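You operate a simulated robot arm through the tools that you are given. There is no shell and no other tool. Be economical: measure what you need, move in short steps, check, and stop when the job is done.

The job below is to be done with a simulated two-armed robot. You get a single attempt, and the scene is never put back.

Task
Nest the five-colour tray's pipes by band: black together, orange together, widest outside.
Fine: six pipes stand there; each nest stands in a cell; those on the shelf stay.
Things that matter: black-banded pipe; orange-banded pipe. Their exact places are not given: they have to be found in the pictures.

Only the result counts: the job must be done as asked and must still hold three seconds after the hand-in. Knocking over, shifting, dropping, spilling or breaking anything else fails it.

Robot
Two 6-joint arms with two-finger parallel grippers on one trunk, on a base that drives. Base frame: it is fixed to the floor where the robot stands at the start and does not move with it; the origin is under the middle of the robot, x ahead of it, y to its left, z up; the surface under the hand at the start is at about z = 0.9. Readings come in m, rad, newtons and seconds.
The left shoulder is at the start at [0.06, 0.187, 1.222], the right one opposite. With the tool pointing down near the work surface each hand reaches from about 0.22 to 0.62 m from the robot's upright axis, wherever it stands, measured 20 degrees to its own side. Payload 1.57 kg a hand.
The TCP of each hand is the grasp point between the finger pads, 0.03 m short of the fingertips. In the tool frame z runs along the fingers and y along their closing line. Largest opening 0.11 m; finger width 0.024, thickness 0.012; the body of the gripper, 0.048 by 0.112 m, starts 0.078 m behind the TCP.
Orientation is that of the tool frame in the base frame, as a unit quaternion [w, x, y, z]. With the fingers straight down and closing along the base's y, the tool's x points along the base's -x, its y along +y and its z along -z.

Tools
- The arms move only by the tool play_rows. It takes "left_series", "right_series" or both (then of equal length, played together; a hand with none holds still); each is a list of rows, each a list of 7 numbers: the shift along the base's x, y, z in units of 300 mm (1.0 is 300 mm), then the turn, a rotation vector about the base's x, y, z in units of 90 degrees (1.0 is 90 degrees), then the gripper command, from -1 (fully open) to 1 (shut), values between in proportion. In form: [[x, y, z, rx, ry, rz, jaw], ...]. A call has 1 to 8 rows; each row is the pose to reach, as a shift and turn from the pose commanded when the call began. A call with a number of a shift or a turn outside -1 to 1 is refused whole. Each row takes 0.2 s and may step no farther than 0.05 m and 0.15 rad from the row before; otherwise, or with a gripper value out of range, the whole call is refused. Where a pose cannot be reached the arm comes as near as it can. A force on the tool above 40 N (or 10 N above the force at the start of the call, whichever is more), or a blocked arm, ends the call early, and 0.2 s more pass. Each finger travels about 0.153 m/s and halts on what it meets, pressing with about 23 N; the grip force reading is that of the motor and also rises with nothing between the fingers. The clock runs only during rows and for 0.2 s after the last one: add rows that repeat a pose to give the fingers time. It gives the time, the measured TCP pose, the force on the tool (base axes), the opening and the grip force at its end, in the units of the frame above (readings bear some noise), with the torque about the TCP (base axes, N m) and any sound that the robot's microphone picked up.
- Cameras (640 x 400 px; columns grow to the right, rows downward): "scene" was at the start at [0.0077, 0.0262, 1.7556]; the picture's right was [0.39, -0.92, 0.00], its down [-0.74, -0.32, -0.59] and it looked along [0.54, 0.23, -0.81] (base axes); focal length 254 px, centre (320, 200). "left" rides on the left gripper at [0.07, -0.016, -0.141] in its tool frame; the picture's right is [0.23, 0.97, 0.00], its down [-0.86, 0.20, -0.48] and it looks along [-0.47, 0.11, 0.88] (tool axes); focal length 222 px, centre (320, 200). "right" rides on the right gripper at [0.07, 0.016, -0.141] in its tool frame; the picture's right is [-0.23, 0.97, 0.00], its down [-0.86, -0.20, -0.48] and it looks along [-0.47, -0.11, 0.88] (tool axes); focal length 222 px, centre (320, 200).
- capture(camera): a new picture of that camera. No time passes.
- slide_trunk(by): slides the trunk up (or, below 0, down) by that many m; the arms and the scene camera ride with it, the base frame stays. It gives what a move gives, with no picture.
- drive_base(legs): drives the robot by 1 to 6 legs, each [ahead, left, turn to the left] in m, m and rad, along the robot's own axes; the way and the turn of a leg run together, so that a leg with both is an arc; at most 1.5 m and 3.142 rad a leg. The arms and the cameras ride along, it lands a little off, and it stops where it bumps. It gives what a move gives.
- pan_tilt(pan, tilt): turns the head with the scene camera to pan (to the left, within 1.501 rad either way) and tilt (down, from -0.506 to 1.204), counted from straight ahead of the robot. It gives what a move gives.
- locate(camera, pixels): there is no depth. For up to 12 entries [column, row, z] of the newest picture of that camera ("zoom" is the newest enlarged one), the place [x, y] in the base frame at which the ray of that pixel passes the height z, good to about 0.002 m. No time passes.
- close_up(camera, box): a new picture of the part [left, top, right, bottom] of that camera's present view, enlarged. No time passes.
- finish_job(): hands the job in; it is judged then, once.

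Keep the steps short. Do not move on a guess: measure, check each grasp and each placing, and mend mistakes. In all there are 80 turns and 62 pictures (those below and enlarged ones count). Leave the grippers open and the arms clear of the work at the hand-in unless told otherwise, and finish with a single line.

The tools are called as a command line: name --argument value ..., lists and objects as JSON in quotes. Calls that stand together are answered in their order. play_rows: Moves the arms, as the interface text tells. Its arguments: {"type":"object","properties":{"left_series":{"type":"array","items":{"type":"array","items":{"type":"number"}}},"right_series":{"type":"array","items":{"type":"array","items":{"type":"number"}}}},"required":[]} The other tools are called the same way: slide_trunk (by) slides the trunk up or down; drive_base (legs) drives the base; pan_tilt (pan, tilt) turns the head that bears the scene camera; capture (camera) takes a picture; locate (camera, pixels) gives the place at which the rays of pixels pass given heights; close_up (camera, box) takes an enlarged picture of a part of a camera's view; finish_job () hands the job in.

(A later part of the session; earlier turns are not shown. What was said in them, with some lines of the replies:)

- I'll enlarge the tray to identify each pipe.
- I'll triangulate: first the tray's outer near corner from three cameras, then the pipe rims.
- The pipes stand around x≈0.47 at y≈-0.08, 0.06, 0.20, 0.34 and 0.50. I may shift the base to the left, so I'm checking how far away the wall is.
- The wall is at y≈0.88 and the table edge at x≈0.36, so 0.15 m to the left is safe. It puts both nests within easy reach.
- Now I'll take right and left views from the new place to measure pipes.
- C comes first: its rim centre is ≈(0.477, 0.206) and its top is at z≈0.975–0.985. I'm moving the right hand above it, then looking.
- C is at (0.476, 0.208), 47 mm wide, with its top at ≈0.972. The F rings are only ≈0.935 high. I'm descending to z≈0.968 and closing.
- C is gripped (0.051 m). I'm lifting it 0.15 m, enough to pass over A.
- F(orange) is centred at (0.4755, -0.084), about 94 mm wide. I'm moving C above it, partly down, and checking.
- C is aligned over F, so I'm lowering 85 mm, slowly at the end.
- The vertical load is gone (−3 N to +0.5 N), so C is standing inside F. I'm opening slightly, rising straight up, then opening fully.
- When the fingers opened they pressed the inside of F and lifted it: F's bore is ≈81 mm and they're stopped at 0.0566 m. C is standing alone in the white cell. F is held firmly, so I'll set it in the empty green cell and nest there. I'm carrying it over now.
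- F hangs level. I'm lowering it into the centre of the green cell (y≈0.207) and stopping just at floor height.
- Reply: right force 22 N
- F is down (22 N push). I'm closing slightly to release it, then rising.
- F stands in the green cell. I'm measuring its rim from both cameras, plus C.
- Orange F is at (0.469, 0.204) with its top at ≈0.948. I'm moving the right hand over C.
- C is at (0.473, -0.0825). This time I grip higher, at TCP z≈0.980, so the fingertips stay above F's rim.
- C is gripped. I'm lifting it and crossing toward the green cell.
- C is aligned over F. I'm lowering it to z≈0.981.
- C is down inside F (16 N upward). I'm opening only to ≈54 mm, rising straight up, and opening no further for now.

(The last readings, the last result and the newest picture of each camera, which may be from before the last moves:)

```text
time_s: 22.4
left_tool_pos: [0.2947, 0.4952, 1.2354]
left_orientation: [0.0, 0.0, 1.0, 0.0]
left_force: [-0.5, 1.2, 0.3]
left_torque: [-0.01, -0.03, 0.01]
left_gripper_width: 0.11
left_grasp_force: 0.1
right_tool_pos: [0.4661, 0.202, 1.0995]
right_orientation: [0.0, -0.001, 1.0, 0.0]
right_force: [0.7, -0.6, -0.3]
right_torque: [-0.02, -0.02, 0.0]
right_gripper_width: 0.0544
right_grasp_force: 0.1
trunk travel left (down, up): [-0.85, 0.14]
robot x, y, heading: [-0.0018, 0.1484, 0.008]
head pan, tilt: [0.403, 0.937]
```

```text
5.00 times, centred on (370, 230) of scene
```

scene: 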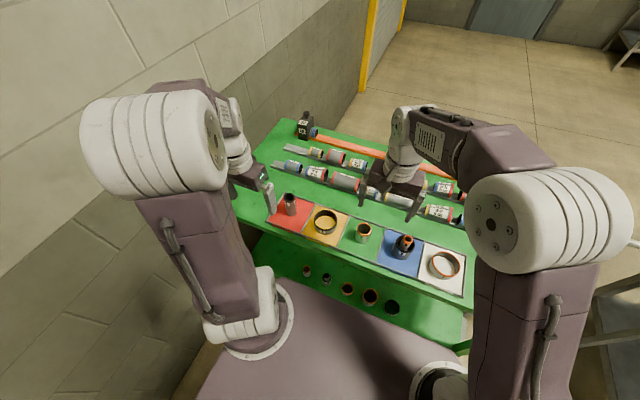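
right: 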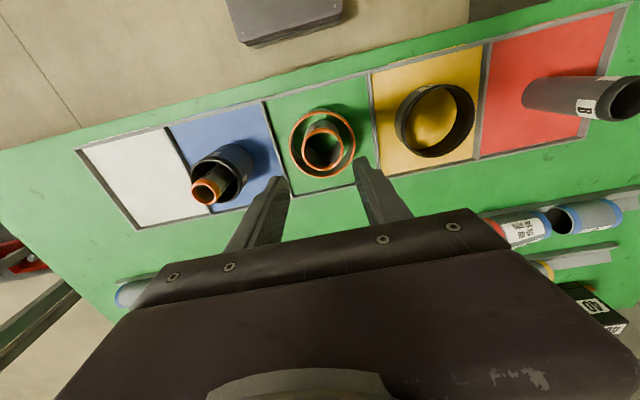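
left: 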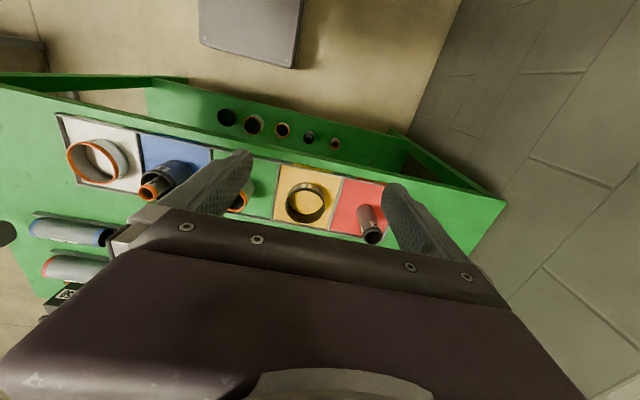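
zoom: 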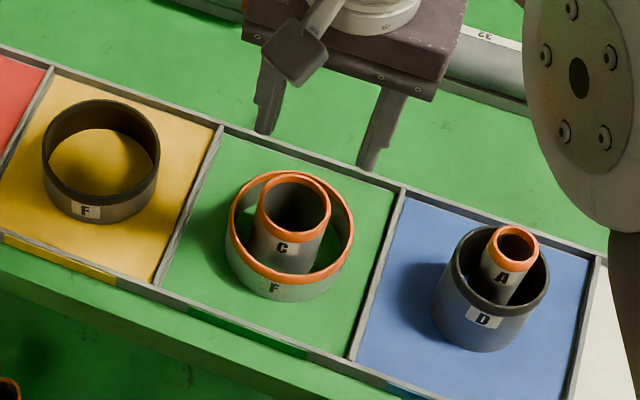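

C is nested in F. A comes next: I'm moving above it at ≈(0.478, 0.061).

play_rows --right_series '[[0.01, -0.1, 0.05, 0, 0, 0, -0.2], [0.02, -0.25, 0.05, 0, 0, 0, -0.2], [0.03, -0.4, 0.05, 0, 0, 0, -0.2], [0.035, -0.47, 0.05, 0, 0, 0, -0.2], [0.035, -0.47, 0.05, 0, 0, 0, -0.2]]'

capture --camera "right"

close_up --camera "right" --box '[250, 80, 410, 180]'

```text
time_s: 23.6
left_tool_pos: [0.2953, 0.4945, 1.2322]
left_orientation: [0.001, 0.0, 1.0, 0.0]
left_force: [-0.3, 0.0, -0.1]
left_torque: [0.0, 0.0, -0.03]
left_gripper_width: 0.11
left_grasp_force: 0.1
right_tool_pos: [0.4787, 0.064, 1.1158]
right_orientation: [0.0, -0.001, 1.0, 0.0]
right_force: [-0.3, 0.4, -0.7]
right_torque: [0.01, 0.02, -0.01]
right_gripper_width: 0.066
right_grasp_force: 0.1
trunk travel left (down, up): [-0.85, 0.14]
robot x, y, heading: [0.0041, 0.1474, 0.001]
head pan, tilt: [0.403, 0.937]
```

```text
26 pictures are left
```

right: 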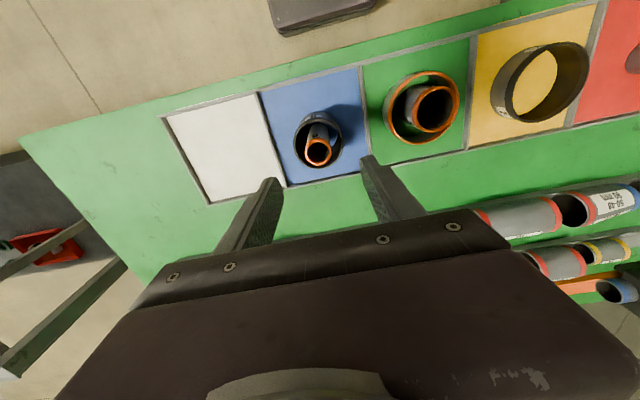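

```text
4.00 times, centred on (330, 130) of right
```

zoom: 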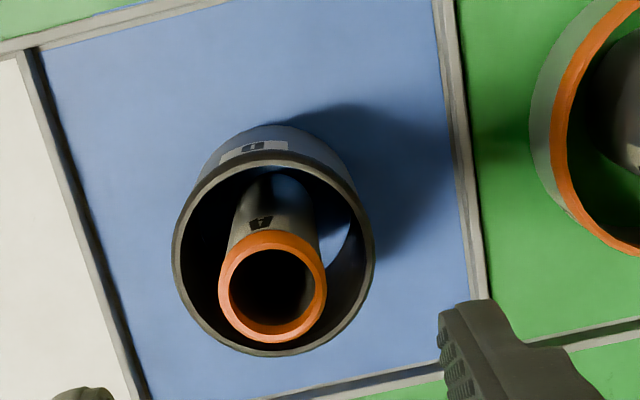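

locate --camera "zoom" --pixels '[[271.5, 286, 0.995], [271.5, 286, 1.01], [219, 286, 1.0], [326, 286, 1.0], [273, 254, 0.97], [273, 254, 0.985], [172, 254, 0.975], [374, 254, 0.975]]'

locate --camera "right" --pixels '[[431, 109, 0.973], [422, 108, 0.948]]'

```text
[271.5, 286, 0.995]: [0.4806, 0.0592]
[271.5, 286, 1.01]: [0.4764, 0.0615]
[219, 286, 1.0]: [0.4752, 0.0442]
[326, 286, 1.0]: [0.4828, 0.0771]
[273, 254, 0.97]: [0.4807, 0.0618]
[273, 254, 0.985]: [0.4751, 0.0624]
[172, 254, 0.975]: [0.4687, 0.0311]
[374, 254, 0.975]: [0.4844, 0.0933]
```

```text
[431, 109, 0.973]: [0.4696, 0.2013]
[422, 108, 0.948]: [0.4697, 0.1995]
```

A's rim is at (0.478, 0.060), 33 mm wide. D is at (0.478, 0.062), 64 mm wide, with its top at ≈0.98. I'm descending to TCP z≈1.016 so the tips stay above D, and I'll look before closing.

play_rows --right_series '[[0, -0.012, -0.15, 0, 0, 0, -0.2], [0, -0.012, -0.27, 0, 0, 0, -0.2], [0, -0.012, -0.332, 0, 0, 0, -0.2]]'

capture --camera "right"

close_up --camera "scene" --box '[340, 190, 460, 270]'

```text
time_s: 24.4
left_tool_pos: [0.2949, 0.4939, 1.2341]
left_orientation: [0.0, 0.0, 1.0, 0.0]
left_force: [0.7, 0.7, 1.0]
left_torque: [0.01, -0.02, 0.01]
left_gripper_width: 0.1101
left_grasp_force: 0.1
right_tool_pos: [0.4776, 0.0602, 1.0161]
right_orientation: [0.0, 0.0, 1.0, 0.0]
right_force: [-0.8, -0.5, 0.1]
right_torque: [0.0, 0.0, 0.01]
right_gripper_width: 0.066
right_grasp_force: 0.0
trunk travel left (down, up): [-0.85, 0.14]
robot x, y, heading: [-0.0004, 0.1483, -0.001]
head pan, tilt: [0.403, 0.937]
```

```text
24 pictures are left
```

right: 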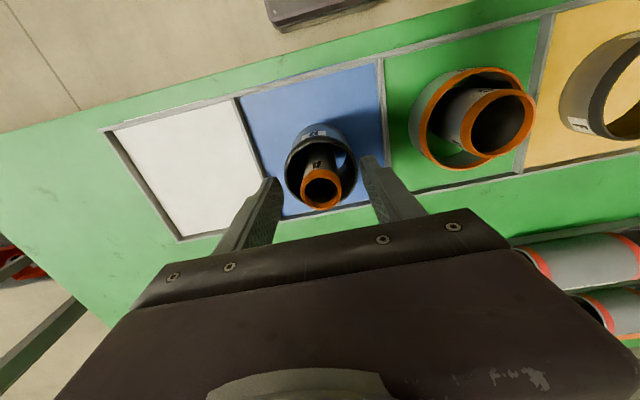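

```text
5.00 times, centred on (400, 230) of scene
```

zoom: 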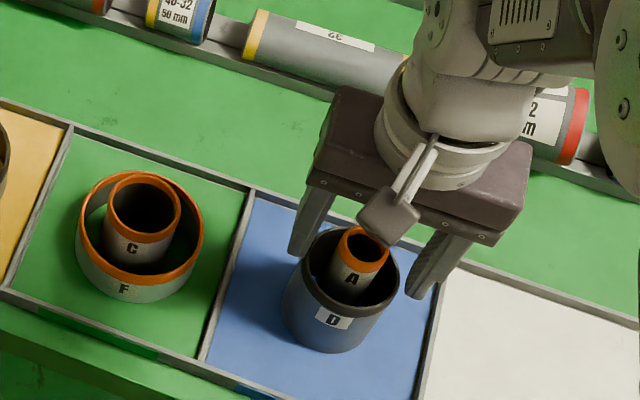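

The fingers straddle A above D's rim. I'm closing on A.

play_rows --right_series '[[0, 0, 0, 0, 0, 0, 0.3], [0, 0, 0, 0, 0, 0, 1], [0, 0, 0, 0, 0, 0, 1]]'

close_up --camera "right" --box '[220, 100, 420, 225]'

```text
time_s: 25.2
left_tool_pos: [0.2951, 0.4943, 1.2335]
left_orientation: [0.0, -0.001, 1.0, -0.001]
left_force: [-0.2, -0.7, 1.8]
left_torque: [-0.05, 0.0, 0.03]
left_gripper_width: 0.1103
left_grasp_force: 0.2
right_tool_pos: [0.4773, 0.0603, 1.0151]
right_orientation: [0.0, 0.001, 1.0, 0.0]
right_force: [-0.4, -0.6, -0.5]
right_torque: [0.01, 0.0, 0.03]
right_gripper_width: 0.0288
right_grasp_force: 22.7
trunk travel left (down, up): [-0.85, 0.14]
robot x, y, heading: [-0.0005, 0.1487, 0.001]
head pan, tilt: [0.403, 0.937]
```

```text
3.20 times, centred on (320, 162) of right
```

zoom: 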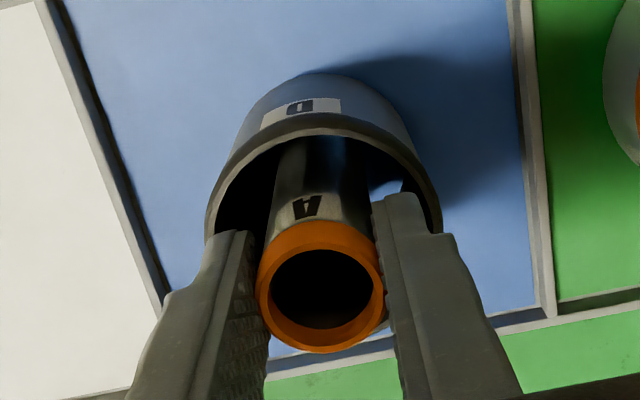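

A is gripped (0.029 m). I'm lifting it 0.135 m straight out of D.

play_rows --right_series '[[0, 0, 0.1, 0, 0, 0, 1], [0, 0, 0.22, 0, 0, 0, 1], [0, 0, 0.34, 0, 0, 0, 1], [0, 0, 0.45, 0, 0, 0, 1]]'

capture --camera "right"

close_up --camera "scene" --box '[340, 150, 460, 270]'

```text
time_s: 26.2
left_tool_pos: [0.2956, 0.4941, 1.234]
left_orientation: [0.0, -0.001, 1.0, 0.001]
left_force: [0.2, 0.7, 0.6]
left_torque: [0.0, -0.01, 0.03]
left_gripper_width: 0.1102
left_grasp_force: 0.1
right_tool_pos: [0.4759, 0.0607, 1.152]
right_orientation: [-0.001, 0.0, 1.0, 0.0]
right_force: [0.0, -1.0, -1.3]
right_torque: [0.04, 0.02, -0.01]
right_gripper_width: 0.029
right_grasp_force: 23.7
trunk travel left (down, up): [-0.85, 0.14]
robot x, y, heading: [0.0013, 0.1472, 0.004]
head pan, tilt: [0.403, 0.937]
```

```text
21 pictures are left
```

right: 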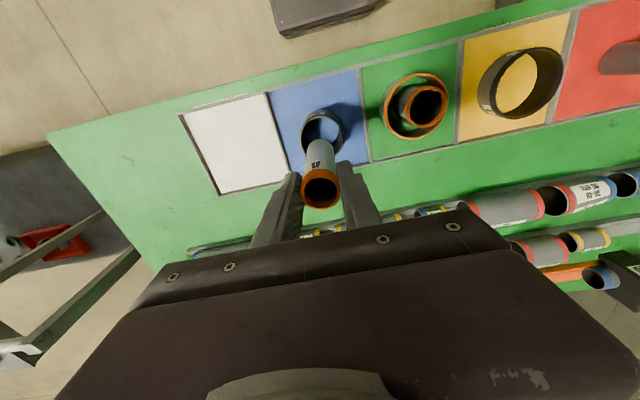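

```text
3.33 times, centred on (400, 210) of scene
```

zoom: 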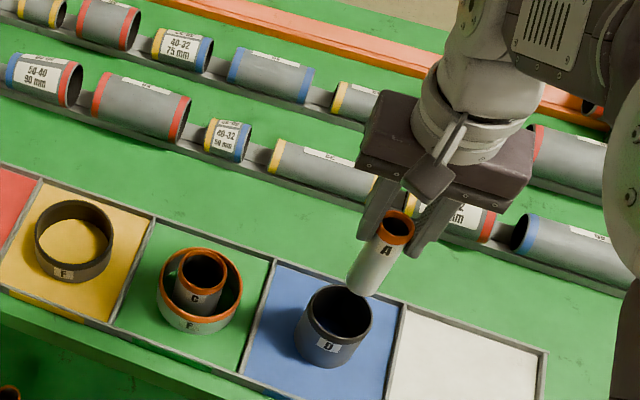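

A is out and vertical. I'm measuring C's rim again from here.

locate --camera "right" --pixels '[[423, 106, 0.973], [320.5, 189, 1.139]]'

locate --camera "zoom" --pixels '[[202, 270, 0.973], [396, 228, 1.139]]'

```text
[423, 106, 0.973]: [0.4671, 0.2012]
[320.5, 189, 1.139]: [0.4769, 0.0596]
```

```text
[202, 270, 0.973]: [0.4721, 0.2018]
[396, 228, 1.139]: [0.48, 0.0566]
```

C is at (0.469, 0.202). I'm moving A above it.

play_rows --right_series '[[-0.01, 0.12, 0, 0, 0, 0, 1], [-0.02, 0.26, 0, 0, 0, 0, 1], [-0.026, 0.4, 0, 0, 0, 0, 1], [-0.026, 0.473, 0, 0, 0, 0, 1], [-0.026, 0.473, -0.11, 0, 0, 0, 1], [-0.026, 0.473, -0.14, 0, 0, 0, 1]]'

close_up --camera "right" --box '[240, 80, 400, 220]'

close_up --camera "scene" --box '[310, 180, 400, 250]'

```text
time_s: 27.6
left_tool_pos: [0.2949, 0.4935, 1.2342]
left_orientation: [0.0, 0.0, 1.0, 0.0]
left_force: [-0.1, 0.1, -0.5]
left_torque: [-0.02, 0.01, 0.03]
left_gripper_width: 0.1102
left_grasp_force: 0.0
right_tool_pos: [0.4709, 0.2037, 1.1092]
right_orientation: [0.0, 0.0, 1.0, 0.0]
right_force: [0.3, 0.2, -1.4]
right_torque: [0.0, -0.04, -0.01]
right_gripper_width: 0.0291
right_grasp_force: 22.8
trunk travel left (down, up): [-0.85, 0.14]
robot x, y, heading: [-0.0013, 0.1466, 0.005]
head pan, tilt: [0.403, 0.937]
```

```text
2.86 times, centred on (320, 150) of right
```

zoom: 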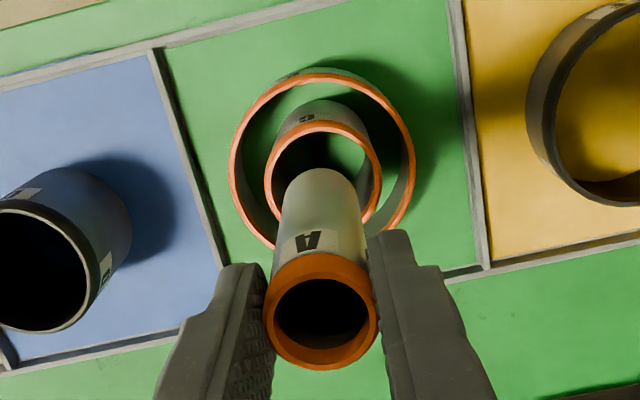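

```text
5.71 times, centred on (355, 215) of scene
```

zoom: 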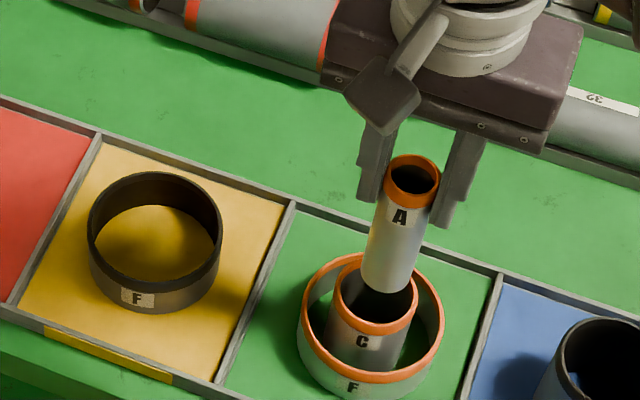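

A's axis is about 2–3 mm short in y of C's centre. I'm nudging it +2.5 mm in y and lowering the first 45 mm, then checking entry.

play_rows --right_series '[[-0.005, 0.008, -0.03, 0, 0, 0, 1], [-0.005, 0.008, -0.07, 0, 0, 0, 1], [-0.005, 0.008, -0.11, 0, 0, 0, 1], [-0.005, 0.008, -0.15, 0, 0, 0, 1]]'

close_up --camera "right" --box '[240, 80, 400, 220]'

close_up --camera "scene" --box '[310, 180, 400, 250]'

```text
time_s: 28.6
left_tool_pos: [0.2956, 0.4945, 1.2335]
left_orientation: [0.0, 0.0, 1.0, 0.0]
left_force: [0.1, -0.1, -0.2]
left_torque: [-0.01, -0.03, 0.02]
left_gripper_width: 0.1099
left_grasp_force: 0.0
right_tool_pos: [0.4685, 0.2062, 1.0633]
right_orientation: [0.001, 0.0, 1.0, 0.001]
right_force: [-0.1, 0.5, -1.8]
right_torque: [0.01, -0.01, 0.02]
right_gripper_width: 0.0291
right_grasp_force: 23.4
trunk travel left (down, up): [-0.85, 0.14]
robot x, y, heading: [-0.0012, 0.148, 0.001]
head pan, tilt: [0.403, 0.937]
```

```text
2.86 times, centred on (320, 150) of right
```

zoom: 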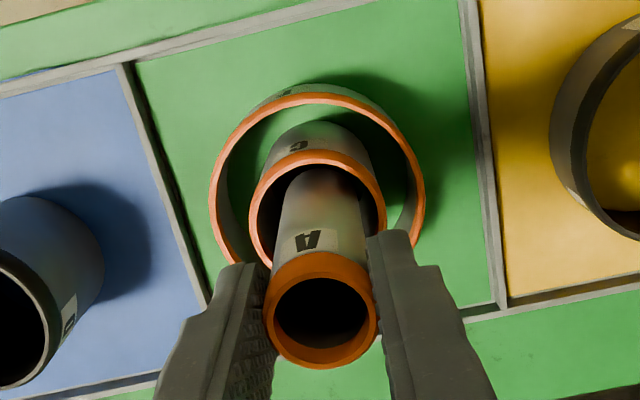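

```text
5.71 times, centred on (355, 215) of scene
```

zoom: 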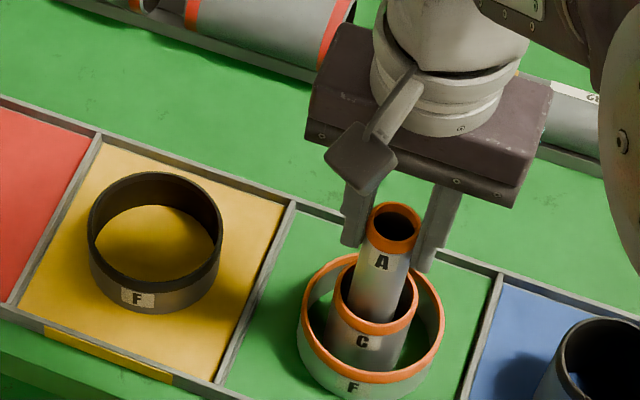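

A has entered C without contact. I'm lowering the remaining 48 mm.

play_rows --right_series '[[0, 0, -0.06, 0, 0, 0, 1], [0, 0, -0.11, 0, 0, 0, 1], [0, 0, -0.145, 0, 0, 0, 1], [0, 0, -0.158, 0, 0, 0, 1]]'

close_up --camera "scene" --box '[310, 180, 400, 250]'

```text
time_s: 29.6
left_tool_pos: [0.295, 0.4946, 1.2337]
left_orientation: [0.001, -0.001, 1.0, 0.0]
left_force: [-1.4, 0.3, 0.3]
left_torque: [-0.02, -0.02, 0.0]
left_gripper_width: 0.1102
left_grasp_force: 0.2
right_tool_pos: [0.4681, 0.2044, 1.0175]
right_orientation: [0.001, 0.0, 1.0, 0.0]
right_force: [0.5, -0.8, 3.1]
right_torque: [-0.08, -0.04, -0.03]
right_gripper_width: 0.0288
right_grasp_force: 22.7
trunk travel left (down, up): [-0.85, 0.14]
robot x, y, heading: [-0.0009, 0.1469, 0.007]
head pan, tilt: [0.403, 0.937]
```

```text
5.71 times, centred on (355, 215) of scene
```

zoom: 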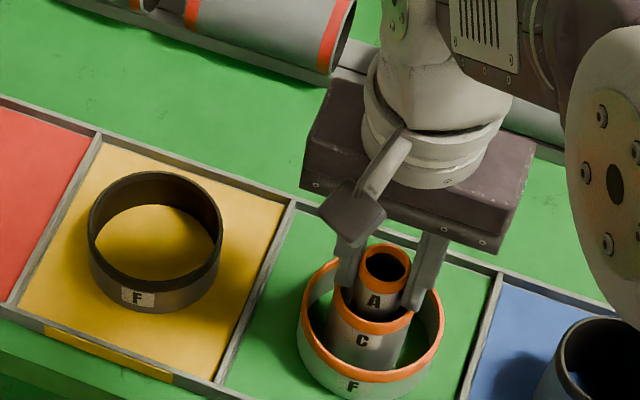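

A is standing inside C (load reversed to +3 N). I'm opening a little, rising, and parking the right hand off to the right.

play_rows --right_series '[[0, 0, 0, 0, 0, 0, 0.35], [0, 0, 0, 0, 0, 0, 0.35], [0, 0, 0.06, 0, 0, 0, 0.35], [0, 0, 0.16, 0, 0, 0, 0.2], [0, 0, 0.31, 0, 0, 0, 0], [0, 0, 0.46, 0, 0, 0, 0], [-0.08, -0.12, 0.5, 0, 0, 0, -0.5]]'

play_rows --right_series '[[-0.05, -0.15, 0, 0, 0, 0, -1], [-0.1, -0.29, 0.02, 0, 0, 0, -1], [-0.15, -0.43, 0.04, 0, 0, 0, -1], [-0.18, -0.57, 0.06, 0, 0, 0, -1], [-0.18, -0.72, 0.06, 0, 0, 0, -1], [-0.18, -0.86, 0.06, 0, 0, 0, -1]]' --left_series '[[0.08, -0.08, -0.06, 0, 0, 0, -1], [0.16, -0.16, -0.12, 0, 0, 0, -1], [0.24, -0.26, -0.18, 0, 0, 0, -1], [0.32, -0.36, -0.22, 0, 0, 0, -1], [0.4, -0.46, -0.24, 0, 0, 0, -1], [0.46, -0.58, -0.24, 0, 0, 0, -1]]'

close_up --camera "scene" --box '[260, 180, 480, 300]'

capture --camera "left"

```text
time_s: 31.2
left_tool_pos: [0.2942, 0.492, 1.2347]
left_orientation: [0.002, -0.001, 1.0, 0.001]
left_force: [-0.3, -1.0, -0.6]
left_torque: [0.01, -0.01, 0.02]
left_gripper_width: 0.1103
left_grasp_force: 0.1
right_tool_pos: [0.4457, 0.1669, 1.1664]
right_orientation: [0.001, -0.001, 1.0, 0.001]
right_force: [0.2, 0.3, -0.9]
right_torque: [0.05, -0.02, 0.0]
right_gripper_width: 0.0825
right_grasp_force: 0.0
trunk travel left (down, up): [-0.85, 0.14]
robot x, y, heading: [0.0002, 0.1478, 0.0]
head pan, tilt: [0.403, 0.937]
```

```text
time_s: 32.6
left_tool_pos: [0.4331, 0.3188, 1.1606]
left_orientation: [-0.002, -0.001, 1.0, 0.001]
left_force: [0.7, 0.7, 1.2]
left_torque: [0.03, -0.02, -0.02]
left_gripper_width: 0.11
left_grasp_force: 0.0
right_tool_pos: [0.3922, -0.0891, 1.182]
right_orientation: [0.0, -0.001, 1.0, 0.001]
right_force: [-0.5, -0.3, -0.8]
right_torque: [0.04, 0.05, 0.0]
right_gripper_width: 0.1097
right_grasp_force: 0.1
trunk travel left (down, up): [-0.85, 0.14]
robot x, y, heading: [-0.0012, 0.1512, 0.002]
head pan, tilt: [0.403, 0.937]
```

```text
2.91 times, centred on (370, 240) of scene
```

zoom: 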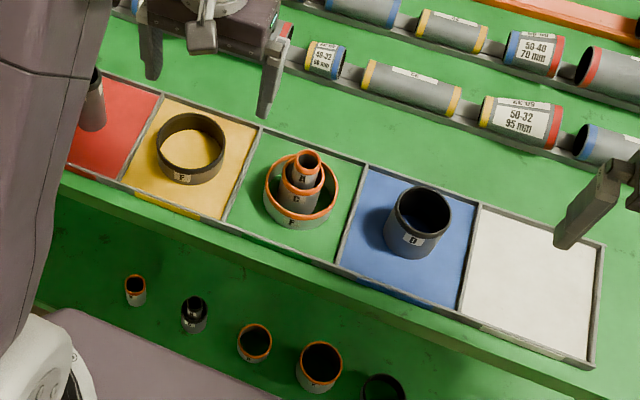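

```text
13 pictures are left
```

left: 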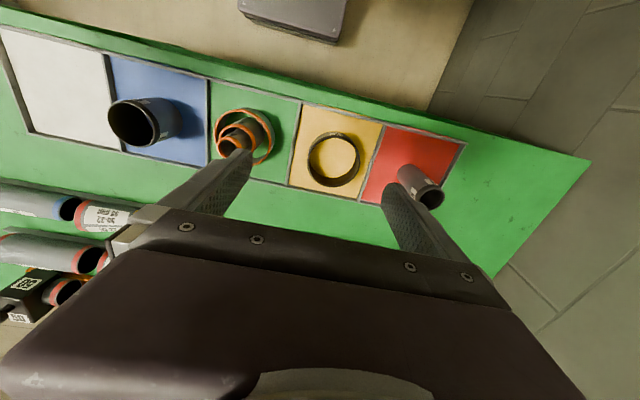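

The orange nest (A in C in F) is done in the green cell. Now I'll refine D and black F from the left view.

locate --camera "left" --pixels '[[334, 158, 0.94], [334, 158, 0.955], [133, 123, 0.975], [429, 192, 0.99], [429, 192, 1.005]]'

locate --camera "zoom" --pixels '[[191, 146, 0.94], [191, 146, 0.955], [422, 213, 0.975]]'

play_rows --left_series '[[0.03, -0.12, 0, 0, 0, 0, -0.6], [0.06, -0.26, 0, 0, 0, 0, -0.6], [0.09, -0.4, 0, 0, 0, 0, -0.6], [0.12, -0.54, 0, 0, 0, 0, -0.6], [0.14, -0.68, 0, 0, 0, 0, -0.6], [0.15, -0.8, -0.05, 0, 0, 0, -0.6], [0.15, -0.855, -0.12, 0, 0, 0, -0.6], [0.15, -0.855, -0.2, 0, 0, 0, -0.6]]'

capture --camera "left"

```text
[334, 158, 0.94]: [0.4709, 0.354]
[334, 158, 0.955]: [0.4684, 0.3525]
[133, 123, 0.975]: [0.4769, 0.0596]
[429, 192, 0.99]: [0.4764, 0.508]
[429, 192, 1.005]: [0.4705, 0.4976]
```

```text
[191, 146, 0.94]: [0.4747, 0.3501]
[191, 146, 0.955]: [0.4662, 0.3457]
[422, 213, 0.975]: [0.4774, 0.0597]
```

```text
time_s: 34.4
left_tool_pos: [0.4795, 0.064, 1.1015]
left_orientation: [0.001, 0.0, 1.0, 0.0]
left_force: [-0.9, 0.7, -0.3]
left_torque: [0.0, -0.03, 0.02]
left_gripper_width: 0.0882
left_grasp_force: 0.0
right_tool_pos: [0.3921, -0.0872, 1.1831]
right_orientation: [0.0, 0.0, 1.0, -0.001]
right_force: [-0.3, 0.1, 0.3]
right_torque: [-0.01, 0.03, 0.0]
right_gripper_width: 0.1101
right_grasp_force: 0.0
trunk travel left (down, up): [-0.85, 0.14]
robot x, y, heading: [0.0003, 0.1471, 0.0]
head pan, tilt: [0.403, 0.937]
```

```text
12 pictures are left
```

left: 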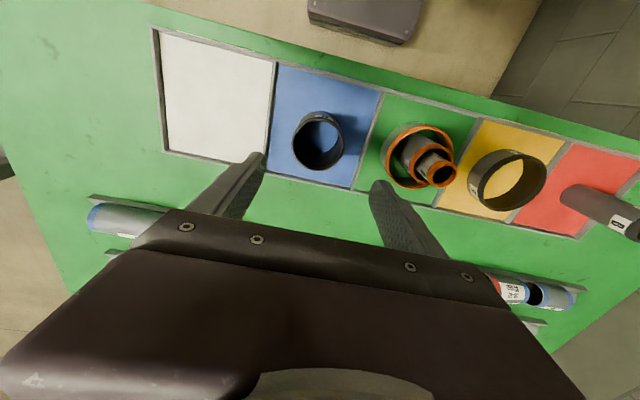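

locate --camera "left" --pixels '[[318, 142, 0.975], [292, 142, 0.975], [344, 142, 0.975], [507, 181, 0.945], [610, 212, 1.0]]'

```text
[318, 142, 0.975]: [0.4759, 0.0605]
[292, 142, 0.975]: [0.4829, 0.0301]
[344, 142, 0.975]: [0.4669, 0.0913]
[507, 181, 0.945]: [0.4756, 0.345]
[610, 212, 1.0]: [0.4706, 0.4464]
```

D is at (0.4765, 0.061). I'm descending to z≈0.984 and closing.

play_rows --left_series '[[-0.01, -0.01, -0.13, 0, 0, 0, -0.6], [-0.01, -0.01, -0.27, 0, 0, 0, -0.6], [-0.01, -0.01, -0.39, 0, 0, 0, -0.6], [-0.01, -0.01, -0.39, 0, 0, 0, -0.1], [-0.01, -0.01, -0.39, 0, 0, 0, 1], [-0.01, -0.01, -0.39, 0, 0, 0, 1]]'

capture --camera "left"

```text
time_s: 35.8
left_tool_pos: [0.4755, 0.0631, 0.9847]
left_orientation: [0.0, -0.001, 1.0, 0.0]
left_force: [1.2, -0.8, -0.5]
left_torque: [0.02, 0.03, 0.03]
left_gripper_width: 0.0653
left_grasp_force: 23.0
right_tool_pos: [0.391, -0.0873, 1.1832]
right_orientation: [0.001, 0.0, 1.0, -0.001]
right_force: [-0.1, 0.0, 0.2]
right_torque: [0.01, 0.0, -0.01]
right_gripper_width: 0.1099
right_grasp_force: 0.1
trunk travel left (down, up): [-0.85, 0.14]
robot x, y, heading: [0.0012, 0.1487, 0.004]
head pan, tilt: [0.403, 0.937]
```

```text
11 pictures are left
```

left: 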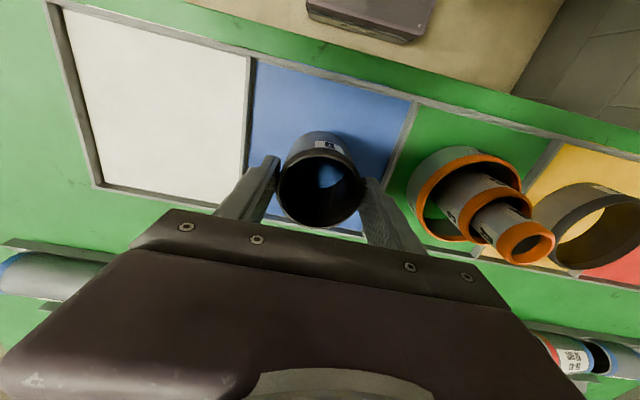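

D is gripped (0.065 m). I'm lifting 0.155 m and carrying it over the orange nest towards the yellow cell.

play_rows --left_series '[[0, 0, 0.11, 0, 0, 0, 1], [0, 0, 0.25, 0, 0, 0, 1], [0, 0, 0.39, 0, 0, 0, 1], [0, 0, 0.52, 0, 0, 0, 1], [0, 0.12, 0.52, 0, 0, 0, 1], [0, 0.26, 0.52, 0, 0, 0, 1], [0, 0.4, 0.52, 0, 0, 0, 1], [0, 0.53, 0.52, 0, 0, 0, 1]]'

play_rows --left_series '[[-0.01, 0.13, 0, 0, 0, 0, 1], [-0.015, 0.27, 0, 0, 0, 0, 1], [-0.015, 0.39, 0, 0, 0, 0, 1], [-0.015, 0.425, 0, 0, 0, 0, 1], [-0.015, 0.425, -0.1, 0, 0, 0, 1], [-0.015, 0.425, -0.2, 0, 0, 0, 1]]'

capture --camera "left"

close_up --camera "scene" --box '[260, 160, 400, 260]'

```text
time_s: 37.6
left_tool_pos: [0.474, 0.2212, 1.1373]
left_orientation: [-0.001, 0.0, 1.0, -0.001]
left_force: [0.0, 0.7, -2.4]
left_torque: [0.0, 0.02, -0.02]
left_gripper_width: 0.0653
left_grasp_force: 22.4
right_tool_pos: [0.3911, -0.0859, 1.1821]
right_orientation: [-0.001, 0.0, 1.0, -0.001]
right_force: [0.2, 0.2, -1.1]
right_torque: [0.0, 0.05, -0.02]
right_gripper_width: 0.1101
right_grasp_force: 0.0
trunk travel left (down, up): [-0.85, 0.14]
robot x, y, heading: [0.0014, 0.1521, -0.002]
head pan, tilt: [0.403, 0.937]
```

```text
time_s: 39.0
left_tool_pos: [0.4728, 0.3454, 1.0794]
left_orientation: [-0.001, -0.001, 1.0, 0.0]
left_force: [0.3, -0.8, -2.3]
left_torque: [0.01, 0.01, -0.02]
left_gripper_width: 0.0652
left_grasp_force: 22.3
right_tool_pos: [0.3923, -0.087, 1.1825]
right_orientation: [-0.001, -0.001, 1.0, 0.0]
right_force: [0.3, -0.7, -0.2]
right_torque: [0.02, 0.04, 0.0]
right_gripper_width: 0.11
right_grasp_force: 0.1
trunk travel left (down, up): [-0.85, 0.14]
robot x, y, heading: [-0.0012, 0.1504, -0.002]
head pan, tilt: [0.403, 0.937]
```

```text
10 pictures are left
```

left: 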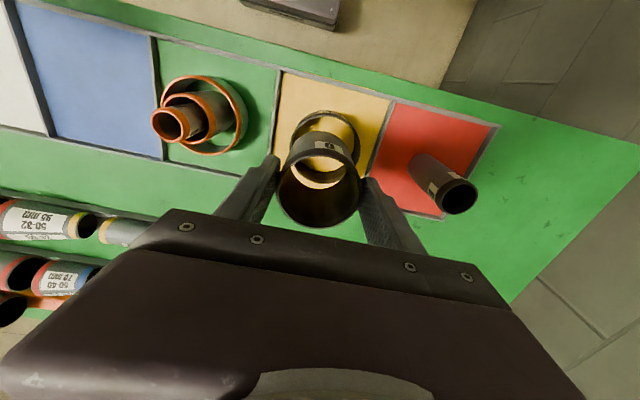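

```text
4.00 times, centred on (330, 210) of scene
```

zoom: 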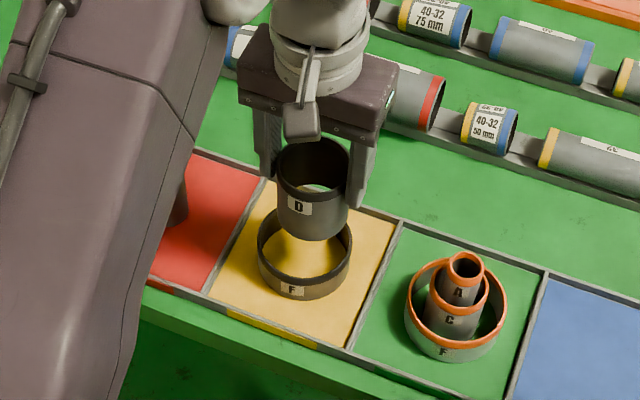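

I'm checking the alignment numerically before lowering.

locate --camera "zoom" --pixels '[[313, 168, 1.073], [305, 246, 0.945], [305, 246, 0.955], [312, 219, 0.998]]'

locate --camera "left" --pixels '[[319, 190, 1.073], [291, 140, 0.95], [359, 148, 0.95], [326, 109, 0.95]]'

close_up --camera "left" --box '[260, 90, 390, 240]'

```text
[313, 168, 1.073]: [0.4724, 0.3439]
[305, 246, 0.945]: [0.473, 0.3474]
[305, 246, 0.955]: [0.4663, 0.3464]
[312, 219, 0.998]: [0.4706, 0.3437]
```

```text
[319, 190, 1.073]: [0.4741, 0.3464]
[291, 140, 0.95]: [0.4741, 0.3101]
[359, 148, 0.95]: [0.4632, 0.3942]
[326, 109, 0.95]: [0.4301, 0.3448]
```

```text
2.67 times, centred on (325, 165) of left
```

zoom: 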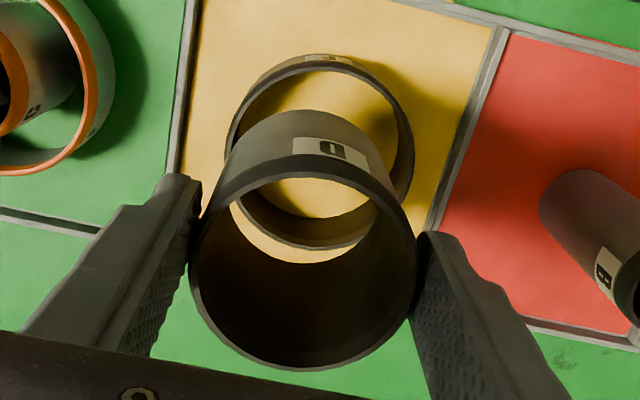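

locate --camera "zoom" --pixels '[[320, 152, 0.945], [320, 152, 0.955], [303, 263, 1.073], [303, 263, 1.08]]'

```text
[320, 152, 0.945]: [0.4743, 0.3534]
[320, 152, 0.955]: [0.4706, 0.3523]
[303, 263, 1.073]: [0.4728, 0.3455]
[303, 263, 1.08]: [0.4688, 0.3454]
```

D needs +4.5 mm in y. I'm lowering 65 mm, which takes it just past F's rim, and reading the force.

play_rows --left_series '[[0, 0.015, -0.03, 0, 0, 0, 1], [0, 0.015, -0.1, 0, 0, 0, 1], [0, 0.015, -0.15, 0, 0, 0, 1], [0, 0.015, -0.18, 0, 0, 0, 1], [0, 0.015, -0.21, 0, 0, 0, 1]]'

```text
time_s: 40.2
left_tool_pos: [0.4722, 0.3519, 1.0172]
left_orientation: [0.0, -0.001, 1.0, 0.0]
left_force: [0.6, 0.3, -2.2]
left_torque: [0.0, 0.02, 0.01]
left_gripper_width: 0.0658
left_grasp_force: 22.8
right_tool_pos: [0.3922, -0.0872, 1.182]
right_orientation: [0.001, 0.0, 1.0, 0.0]
right_force: [0.3, -0.2, 1.0]
right_torque: [0.02, 0.01, 0.01]
right_gripper_width: 0.1103
right_grasp_force: 0.1
trunk travel left (down, up): [-0.85, 0.14]
robot x, y, heading: [-0.0008, 0.1521, 0.001]
head pan, tilt: [0.403, 0.937]
```

No contact, and D's bottom is inside F. I'm lowering to z≈0.985.

play_rows --left_series '[[0, -0.003, -0.05, 0, 0, 0, 1], [0, -0.003, -0.085, 0, 0, 0, 1], [0, -0.003, -0.107, 0, 0, 0, 1]]'

close_up --camera "scene" --box '[270, 180, 360, 260]'

```text
time_s: 41.0
left_tool_pos: [0.4704, 0.3505, 0.9861]
left_orientation: [0.0, 0.0, 1.0, -0.001]
left_force: [-0.5, -0.4, -3.2]
left_torque: [0.02, 0.04, -0.03]
left_gripper_width: 0.0653
left_grasp_force: 23.2
right_tool_pos: [0.3928, -0.0865, 1.183]
right_orientation: [0.0, -0.001, 1.0, 0.001]
right_force: [0.5, 0.5, 0.2]
right_torque: [0.0, 0.01, 0.0]
right_gripper_width: 0.1099
right_grasp_force: 0.0
trunk travel left (down, up): [-0.85, 0.14]
robot x, y, heading: [-0.0006, 0.1471, 0.0]
head pan, tilt: [0.403, 0.937]
```

```text
5.00 times, centred on (315, 220) of scene
```

zoom: 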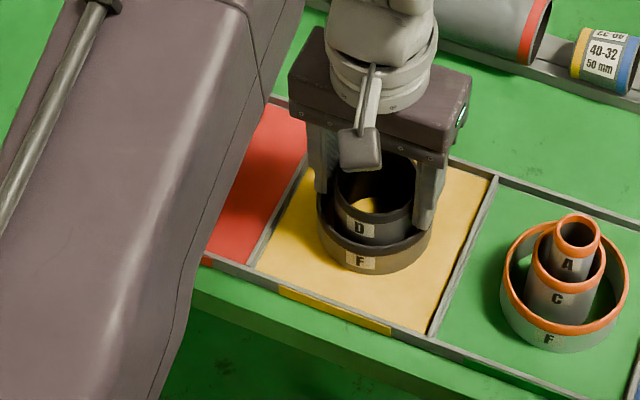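

The load still reads D's weight (−3 N), so I'm lowering 2 mm more.

play_rows --left_series '[[0, 0, -0.004, 0, 0, 0, 1], [0, 0, -0.008, 0, 0, 0, 1]]'

```text
time_s: 41.6
left_tool_pos: [0.4716, 0.3519, 0.9836]
left_orientation: [0.002, -0.001, 1.0, 0.0]
left_force: [1.7, 0.8, 9.4]
left_torque: [0.07, 0.27, -0.04]
left_gripper_width: 0.0654
left_grasp_force: 22.7
right_tool_pos: [0.3901, -0.0879, 1.1843]
right_orientation: [0.001, 0.0, 1.0, 0.0]
right_force: [-1.2, -0.4, 0.1]
right_torque: [-0.02, -0.01, 0.0]
right_gripper_width: 0.1101
right_grasp_force: 0.1
trunk travel left (down, up): [-0.85, 0.14]
robot x, y, heading: [-0.0015, 0.1476, 0.001]
head pan, tilt: [0.403, 0.937]
```

It touched at 0.984, the same height it was gripped at, so D stands on the floor inside F. I'm opening slightly, rising, and going above B.

play_rows --left_series '[[0, 0, 0.006, 0, 0, 0, -0.27], [0, 0, 0.006, 0, 0, 0, -0.27], [0, 0, 0.08, 0, 0, 0, -0.27], [0, 0, 0.2, 0, 0, 0, -0.27], [0, 0, 0.35, 0, 0, 0, -0.27], [0, 0.12, 0.42, 0, 0, 0, -0.27], [0, 0.27, 0.42, 0, 0, 0, -0.27], [0, 0.4, 0.42, 0, 0, 0, -0.27]]'

capture --camera "left"

```text
time_s: 43.4
left_tool_pos: [0.4723, 0.4724, 1.1062]
left_orientation: [0.001, -0.001, 1.0, 0.0]
left_force: [0.2, 0.0, 0.1]
left_torque: [0.02, 0.0, -0.01]
left_gripper_width: 0.0697
left_grasp_force: 0.1
right_tool_pos: [0.3909, -0.0871, 1.1826]
right_orientation: [-0.001, 0.001, 1.0, 0.0]
right_force: [0.0, -0.4, 0.5]
right_torque: [-0.02, 0.01, 0.0]
right_gripper_width: 0.1101
right_grasp_force: 0.1
trunk travel left (down, up): [-0.85, 0.14]
robot x, y, heading: [0.0001, 0.1506, -0.0]
head pan, tilt: [0.403, 0.937]
```

```text
6 pictures are left
```

left: 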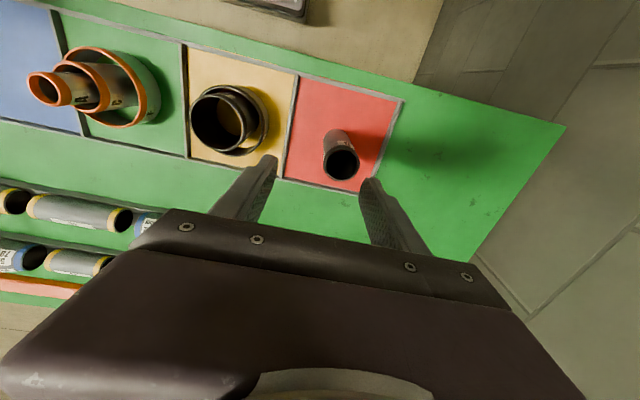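

D is nested in black F. I'm measuring B and D's rim.

locate --camera "left" --pixels '[[341, 162, 0.98], [341, 162, 0.99], [341, 162, 1.0], [324, 162, 0.99], [359, 162, 0.99], [222, 121, 0.978]]'

```text
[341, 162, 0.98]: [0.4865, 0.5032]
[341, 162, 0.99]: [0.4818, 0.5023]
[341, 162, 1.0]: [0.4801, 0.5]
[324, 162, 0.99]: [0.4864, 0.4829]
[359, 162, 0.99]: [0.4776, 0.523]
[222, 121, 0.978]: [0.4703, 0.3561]
```

B is at ≈(0.479, 0.501), about 40 mm wide, with its top at ≈0.995. I'm descending to TCP z≈1.010 so the tips stay above D's rim later, then closing.

play_rows --left_series '[[0.022, 0.097, 0, 0, 0, 0, -0.27], [0.022, 0.097, -0.12, 0, 0, 0, -0.27], [0.022, 0.097, -0.25, 0, 0, 0, -0.27], [0.022, 0.097, -0.32, 0, 0, 0, -0.27], [0.022, 0.097, -0.32, 0, 0, 0, 0.3], [0.022, 0.097, -0.32, 0, 0, 0, 1], [0.022, 0.097, -0.32, 0, 0, 0, 1]]'

close_up --camera "left" --box '[200, 80, 440, 230]'

```text
time_s: 45.0
left_tool_pos: [0.4777, 0.5, 1.013]
left_orientation: [-0.001, -0.001, 1.0, 0.0]
left_force: [0.9, 0.3, 0.3]
left_torque: [-0.02, 0.01, 0.01]
left_gripper_width: 0.0388
left_grasp_force: 22.9
right_tool_pos: [0.3916, -0.0863, 1.1819]
right_orientation: [0.0, 0.0, 1.0, 0.0]
right_force: [-0.1, 0.6, -0.3]
right_torque: [0.03, -0.02, 0.0]
right_gripper_width: 0.1103
right_grasp_force: 0.0
trunk travel left (down, up): [-0.85, 0.14]
robot x, y, heading: [-0.0036, 0.1454, 0.001]
head pan, tilt: [0.403, 0.937]
```

```text
2.67 times, centred on (320, 155) of left
```

zoom: 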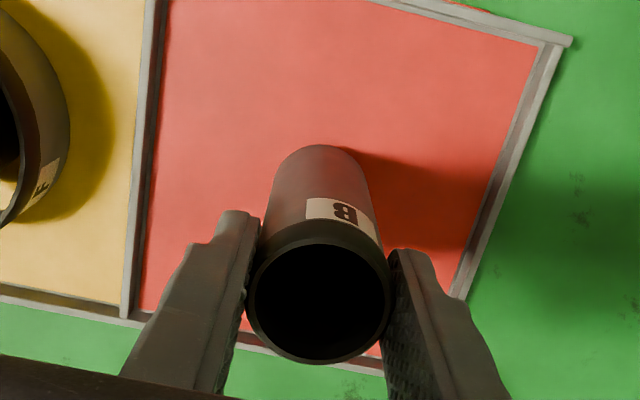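

B is gripped (0.039 m), and its top is level with the TCP. I'm lifting it and carrying it above D at (0.472, 0.352).

play_rows --left_series '[[0, 0, 0.12, 0, 0, 0, 1], [0, 0, 0.27, 0, 0, 0, 1], [0, 0, 0.4, 0, 0, 0, 1], [-0.005, -0.1, 0.4, 0, 0, 0, 1], [-0.01, -0.24, 0.4, 0, 0, 0, 1], [-0.019, -0.38, 0.4, 0, 0, 0, 1], [-0.019, -0.493, 0.4, 0, 0, 0, 1], [-0.019, -0.493, 0.35, 0, 0, 0, 1]]'

close_up --camera "left" --box '[240, 80, 400, 220]'

close_up --camera "scene" --box '[270, 170, 380, 260]'

```text
time_s: 46.8
left_tool_pos: [0.4726, 0.3524, 1.1157]
left_orientation: [0.0, -0.001, 1.0, 0.0]
left_force: [-0.8, 0.2, -2.8]
left_torque: [0.01, 0.01, 0.02]
left_gripper_width: 0.0386
left_grasp_force: 23.0
right_tool_pos: [0.3913, -0.0863, 1.1829]
right_orientation: [-0.001, 0.0, 1.0, 0.001]
right_force: [0.4, -0.7, -0.3]
right_torque: [-0.01, 0.02, 0.01]
right_gripper_width: 0.1099
right_grasp_force: 0.0
trunk travel left (down, up): [-0.85, 0.14]
robot x, y, heading: [-0.0032, 0.1492, 0.002]
head pan, tilt: [0.403, 0.937]
```

```text
2.86 times, centred on (320, 150) of left
```

zoom: 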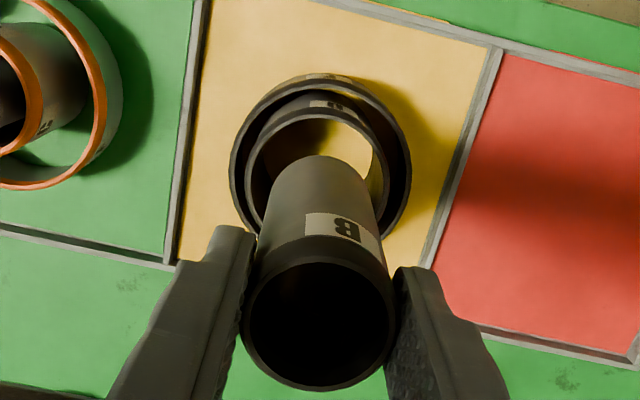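

```text
4.44 times, centred on (325, 215) of scene
```

zoom: 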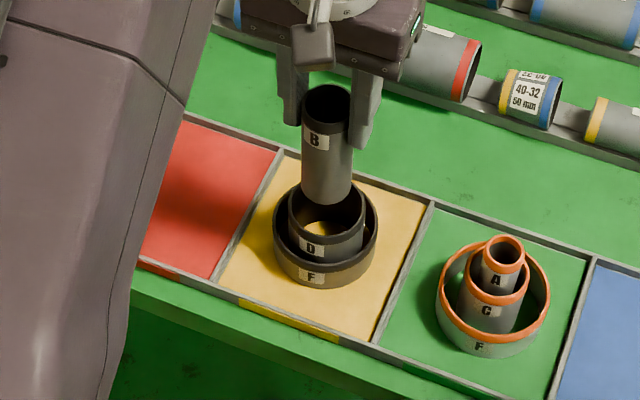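

B lines up with D in both views. I'm lowering the first 50 mm and checking the force.

play_rows --left_series '[[0, 0, -0.06, 0, 0, 0, 1], [0, 0, -0.1, 0, 0, 0, 1], [0, 0, -0.135, 0, 0, 0, 1], [0, 0, -0.17, 0, 0, 0, 1]]'

```text
time_s: 47.8
left_tool_pos: [0.4723, 0.3522, 1.0663]
left_orientation: [0.0, -0.001, 1.0, 0.0]
left_force: [0.1, 0.0, -2.3]
left_torque: [0.0, -0.01, -0.02]
left_gripper_width: 0.0391
left_grasp_force: 23.3
right_tool_pos: [0.3923, -0.0875, 1.1828]
right_orientation: [0.0, 0.0, 1.0, -0.001]
right_force: [0.3, 0.0, -0.2]
right_torque: [0.0, 0.02, 0.01]
right_gripper_width: 0.1101
right_grasp_force: 0.0
trunk travel left (down, up): [-0.85, 0.14]
robot x, y, heading: [0.0012, 0.1475, -0.001]
head pan, tilt: [0.403, 0.937]
```

No contact, and B is inside D. I'm lowering the remaining 54 mm, slowly at the end.

play_rows --left_series '[[0, 0, -0.07, 0, 0, 0, 1], [0, 0, -0.13, 0, 0, 0, 1], [0, 0, -0.165, 0, 0, 0, 1], [0, 0, -0.179, 0, 0, 0, 1]]'

```text
time_s: 48.8
left_tool_pos: [0.4723, 0.3538, 1.0123]
left_orientation: [0.0, -0.001, 1.0, 0.0]
left_force: [0.0, 0.7, -1.5]
left_torque: [0.01, 0.02, -0.04]
left_gripper_width: 0.039
left_grasp_force: 23.1
right_tool_pos: [0.3916, -0.0866, 1.1836]
right_orientation: [0.0, -0.001, 1.0, 0.001]
right_force: [-0.2, -0.9, 0.4]
right_torque: [0.0, 0.01, -0.01]
right_gripper_width: 0.1099
right_grasp_force: 0.0
trunk travel left (down, up): [-0.85, 0.14]
robot x, y, heading: [0.0011, 0.1516, 0.004]
head pan, tilt: [0.403, 0.937]
```

I'm lowering 2 mm more to seat it.

play_rows --left_series '[[0, 0, -0.004, 0, 0, 0, 1], [0, 0, -0.007, 0, 0, 0, 1]]'

```text
time_s: 49.4
left_tool_pos: [0.472, 0.3524, 1.0128]
left_orientation: [0.002, -0.002, 1.0, 0.0]
left_force: [-0.2, 3.3, 13.0]
left_torque: [0.2, 0.19, -0.04]
left_gripper_width: 0.0388
left_grasp_force: 23.0
right_tool_pos: [0.3885, -0.087, 1.1833]
right_orientation: [0.001, -0.001, 1.0, 0.0]
right_force: [0.0, 0.1, 0.2]
right_torque: [0.01, 0.02, 0.0]
right_gripper_width: 0.1097
right_grasp_force: 0.0
trunk travel left (down, up): [-0.85, 0.14]
robot x, y, heading: [0.0003, 0.1456, 0.004]
head pan, tilt: [0.403, 0.937]
```

B is seated (13 N). I'm opening slightly, rising straight up, then moving clear and opening fully.

play_rows --left_series '[[0, 0, 0.006, 0, 0, 0, 0.17], [0, 0, 0.006, 0, 0, 0, 0.17], [0, 0, 0.06, 0, 0, 0, 0.17], [0, 0, 0.16, 0, 0, 0, 0.17], [0, 0, 0.31, 0, 0, 0, 0], [0, 0, 0.46, 0, 0, 0, -0.5], [-0.12, 0.06, 0.54, 0, 0, 0, -1], [-0.25, 0.12, 0.6, 0, 0, 0, -1]]'

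close_up --camera "scene" --box '[260, 170, 480, 310]'

capture --camera "left"

```text
time_s: 51.2
left_tool_pos: [0.3957, 0.3895, 1.1938]
left_orientation: [0.0, 0.0, 1.0, 0.0]
left_force: [-1.1, -0.3, 0.1]
left_torque: [-0.03, -0.01, -0.02]
left_gripper_width: 0.1102
left_grasp_force: 0.1
right_tool_pos: [0.3885, -0.0873, 1.1841]
right_orientation: [0.001, 0.0, 1.0, 0.0]
right_force: [-0.1, 0.3, 0.2]
right_torque: [0.01, 0.0, -0.01]
right_gripper_width: 0.11
right_grasp_force: 0.0
trunk travel left (down, up): [-0.85, 0.14]
robot x, y, heading: [-0.0002, 0.1481, 0.006]
head pan, tilt: [0.403, 0.937]
```

```text
2.86 times, centred on (370, 240) of scene
```

zoom: 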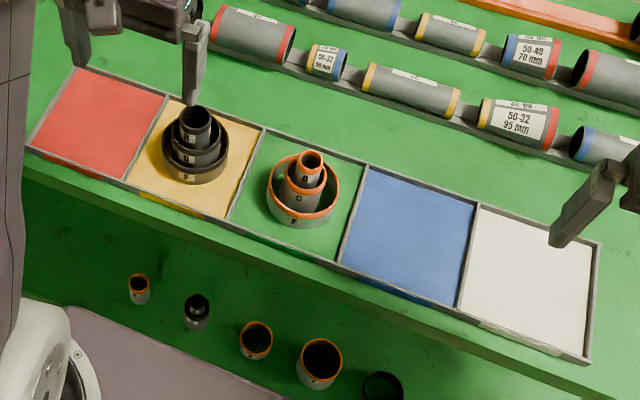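

```text
1 pictures are left
```

left: 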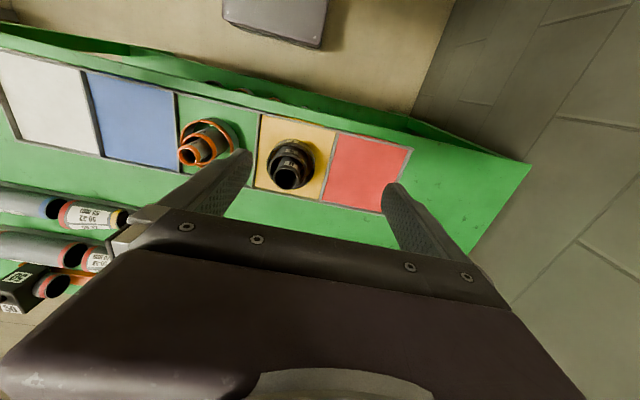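

Both nests stand complete in their cells: black B in D in F in yellow, orange A in C in F in green. The grippers are open and clear, and the shelf pipes are untouched, so I'm handing in.

finish_job

```text
The job is handed in.
```

The tray's six pipes are nested by band with the widest outside, black in the yellow cell and orange in the green cell; orange F was lifted by accident along the way, so that nest is in green, not white.
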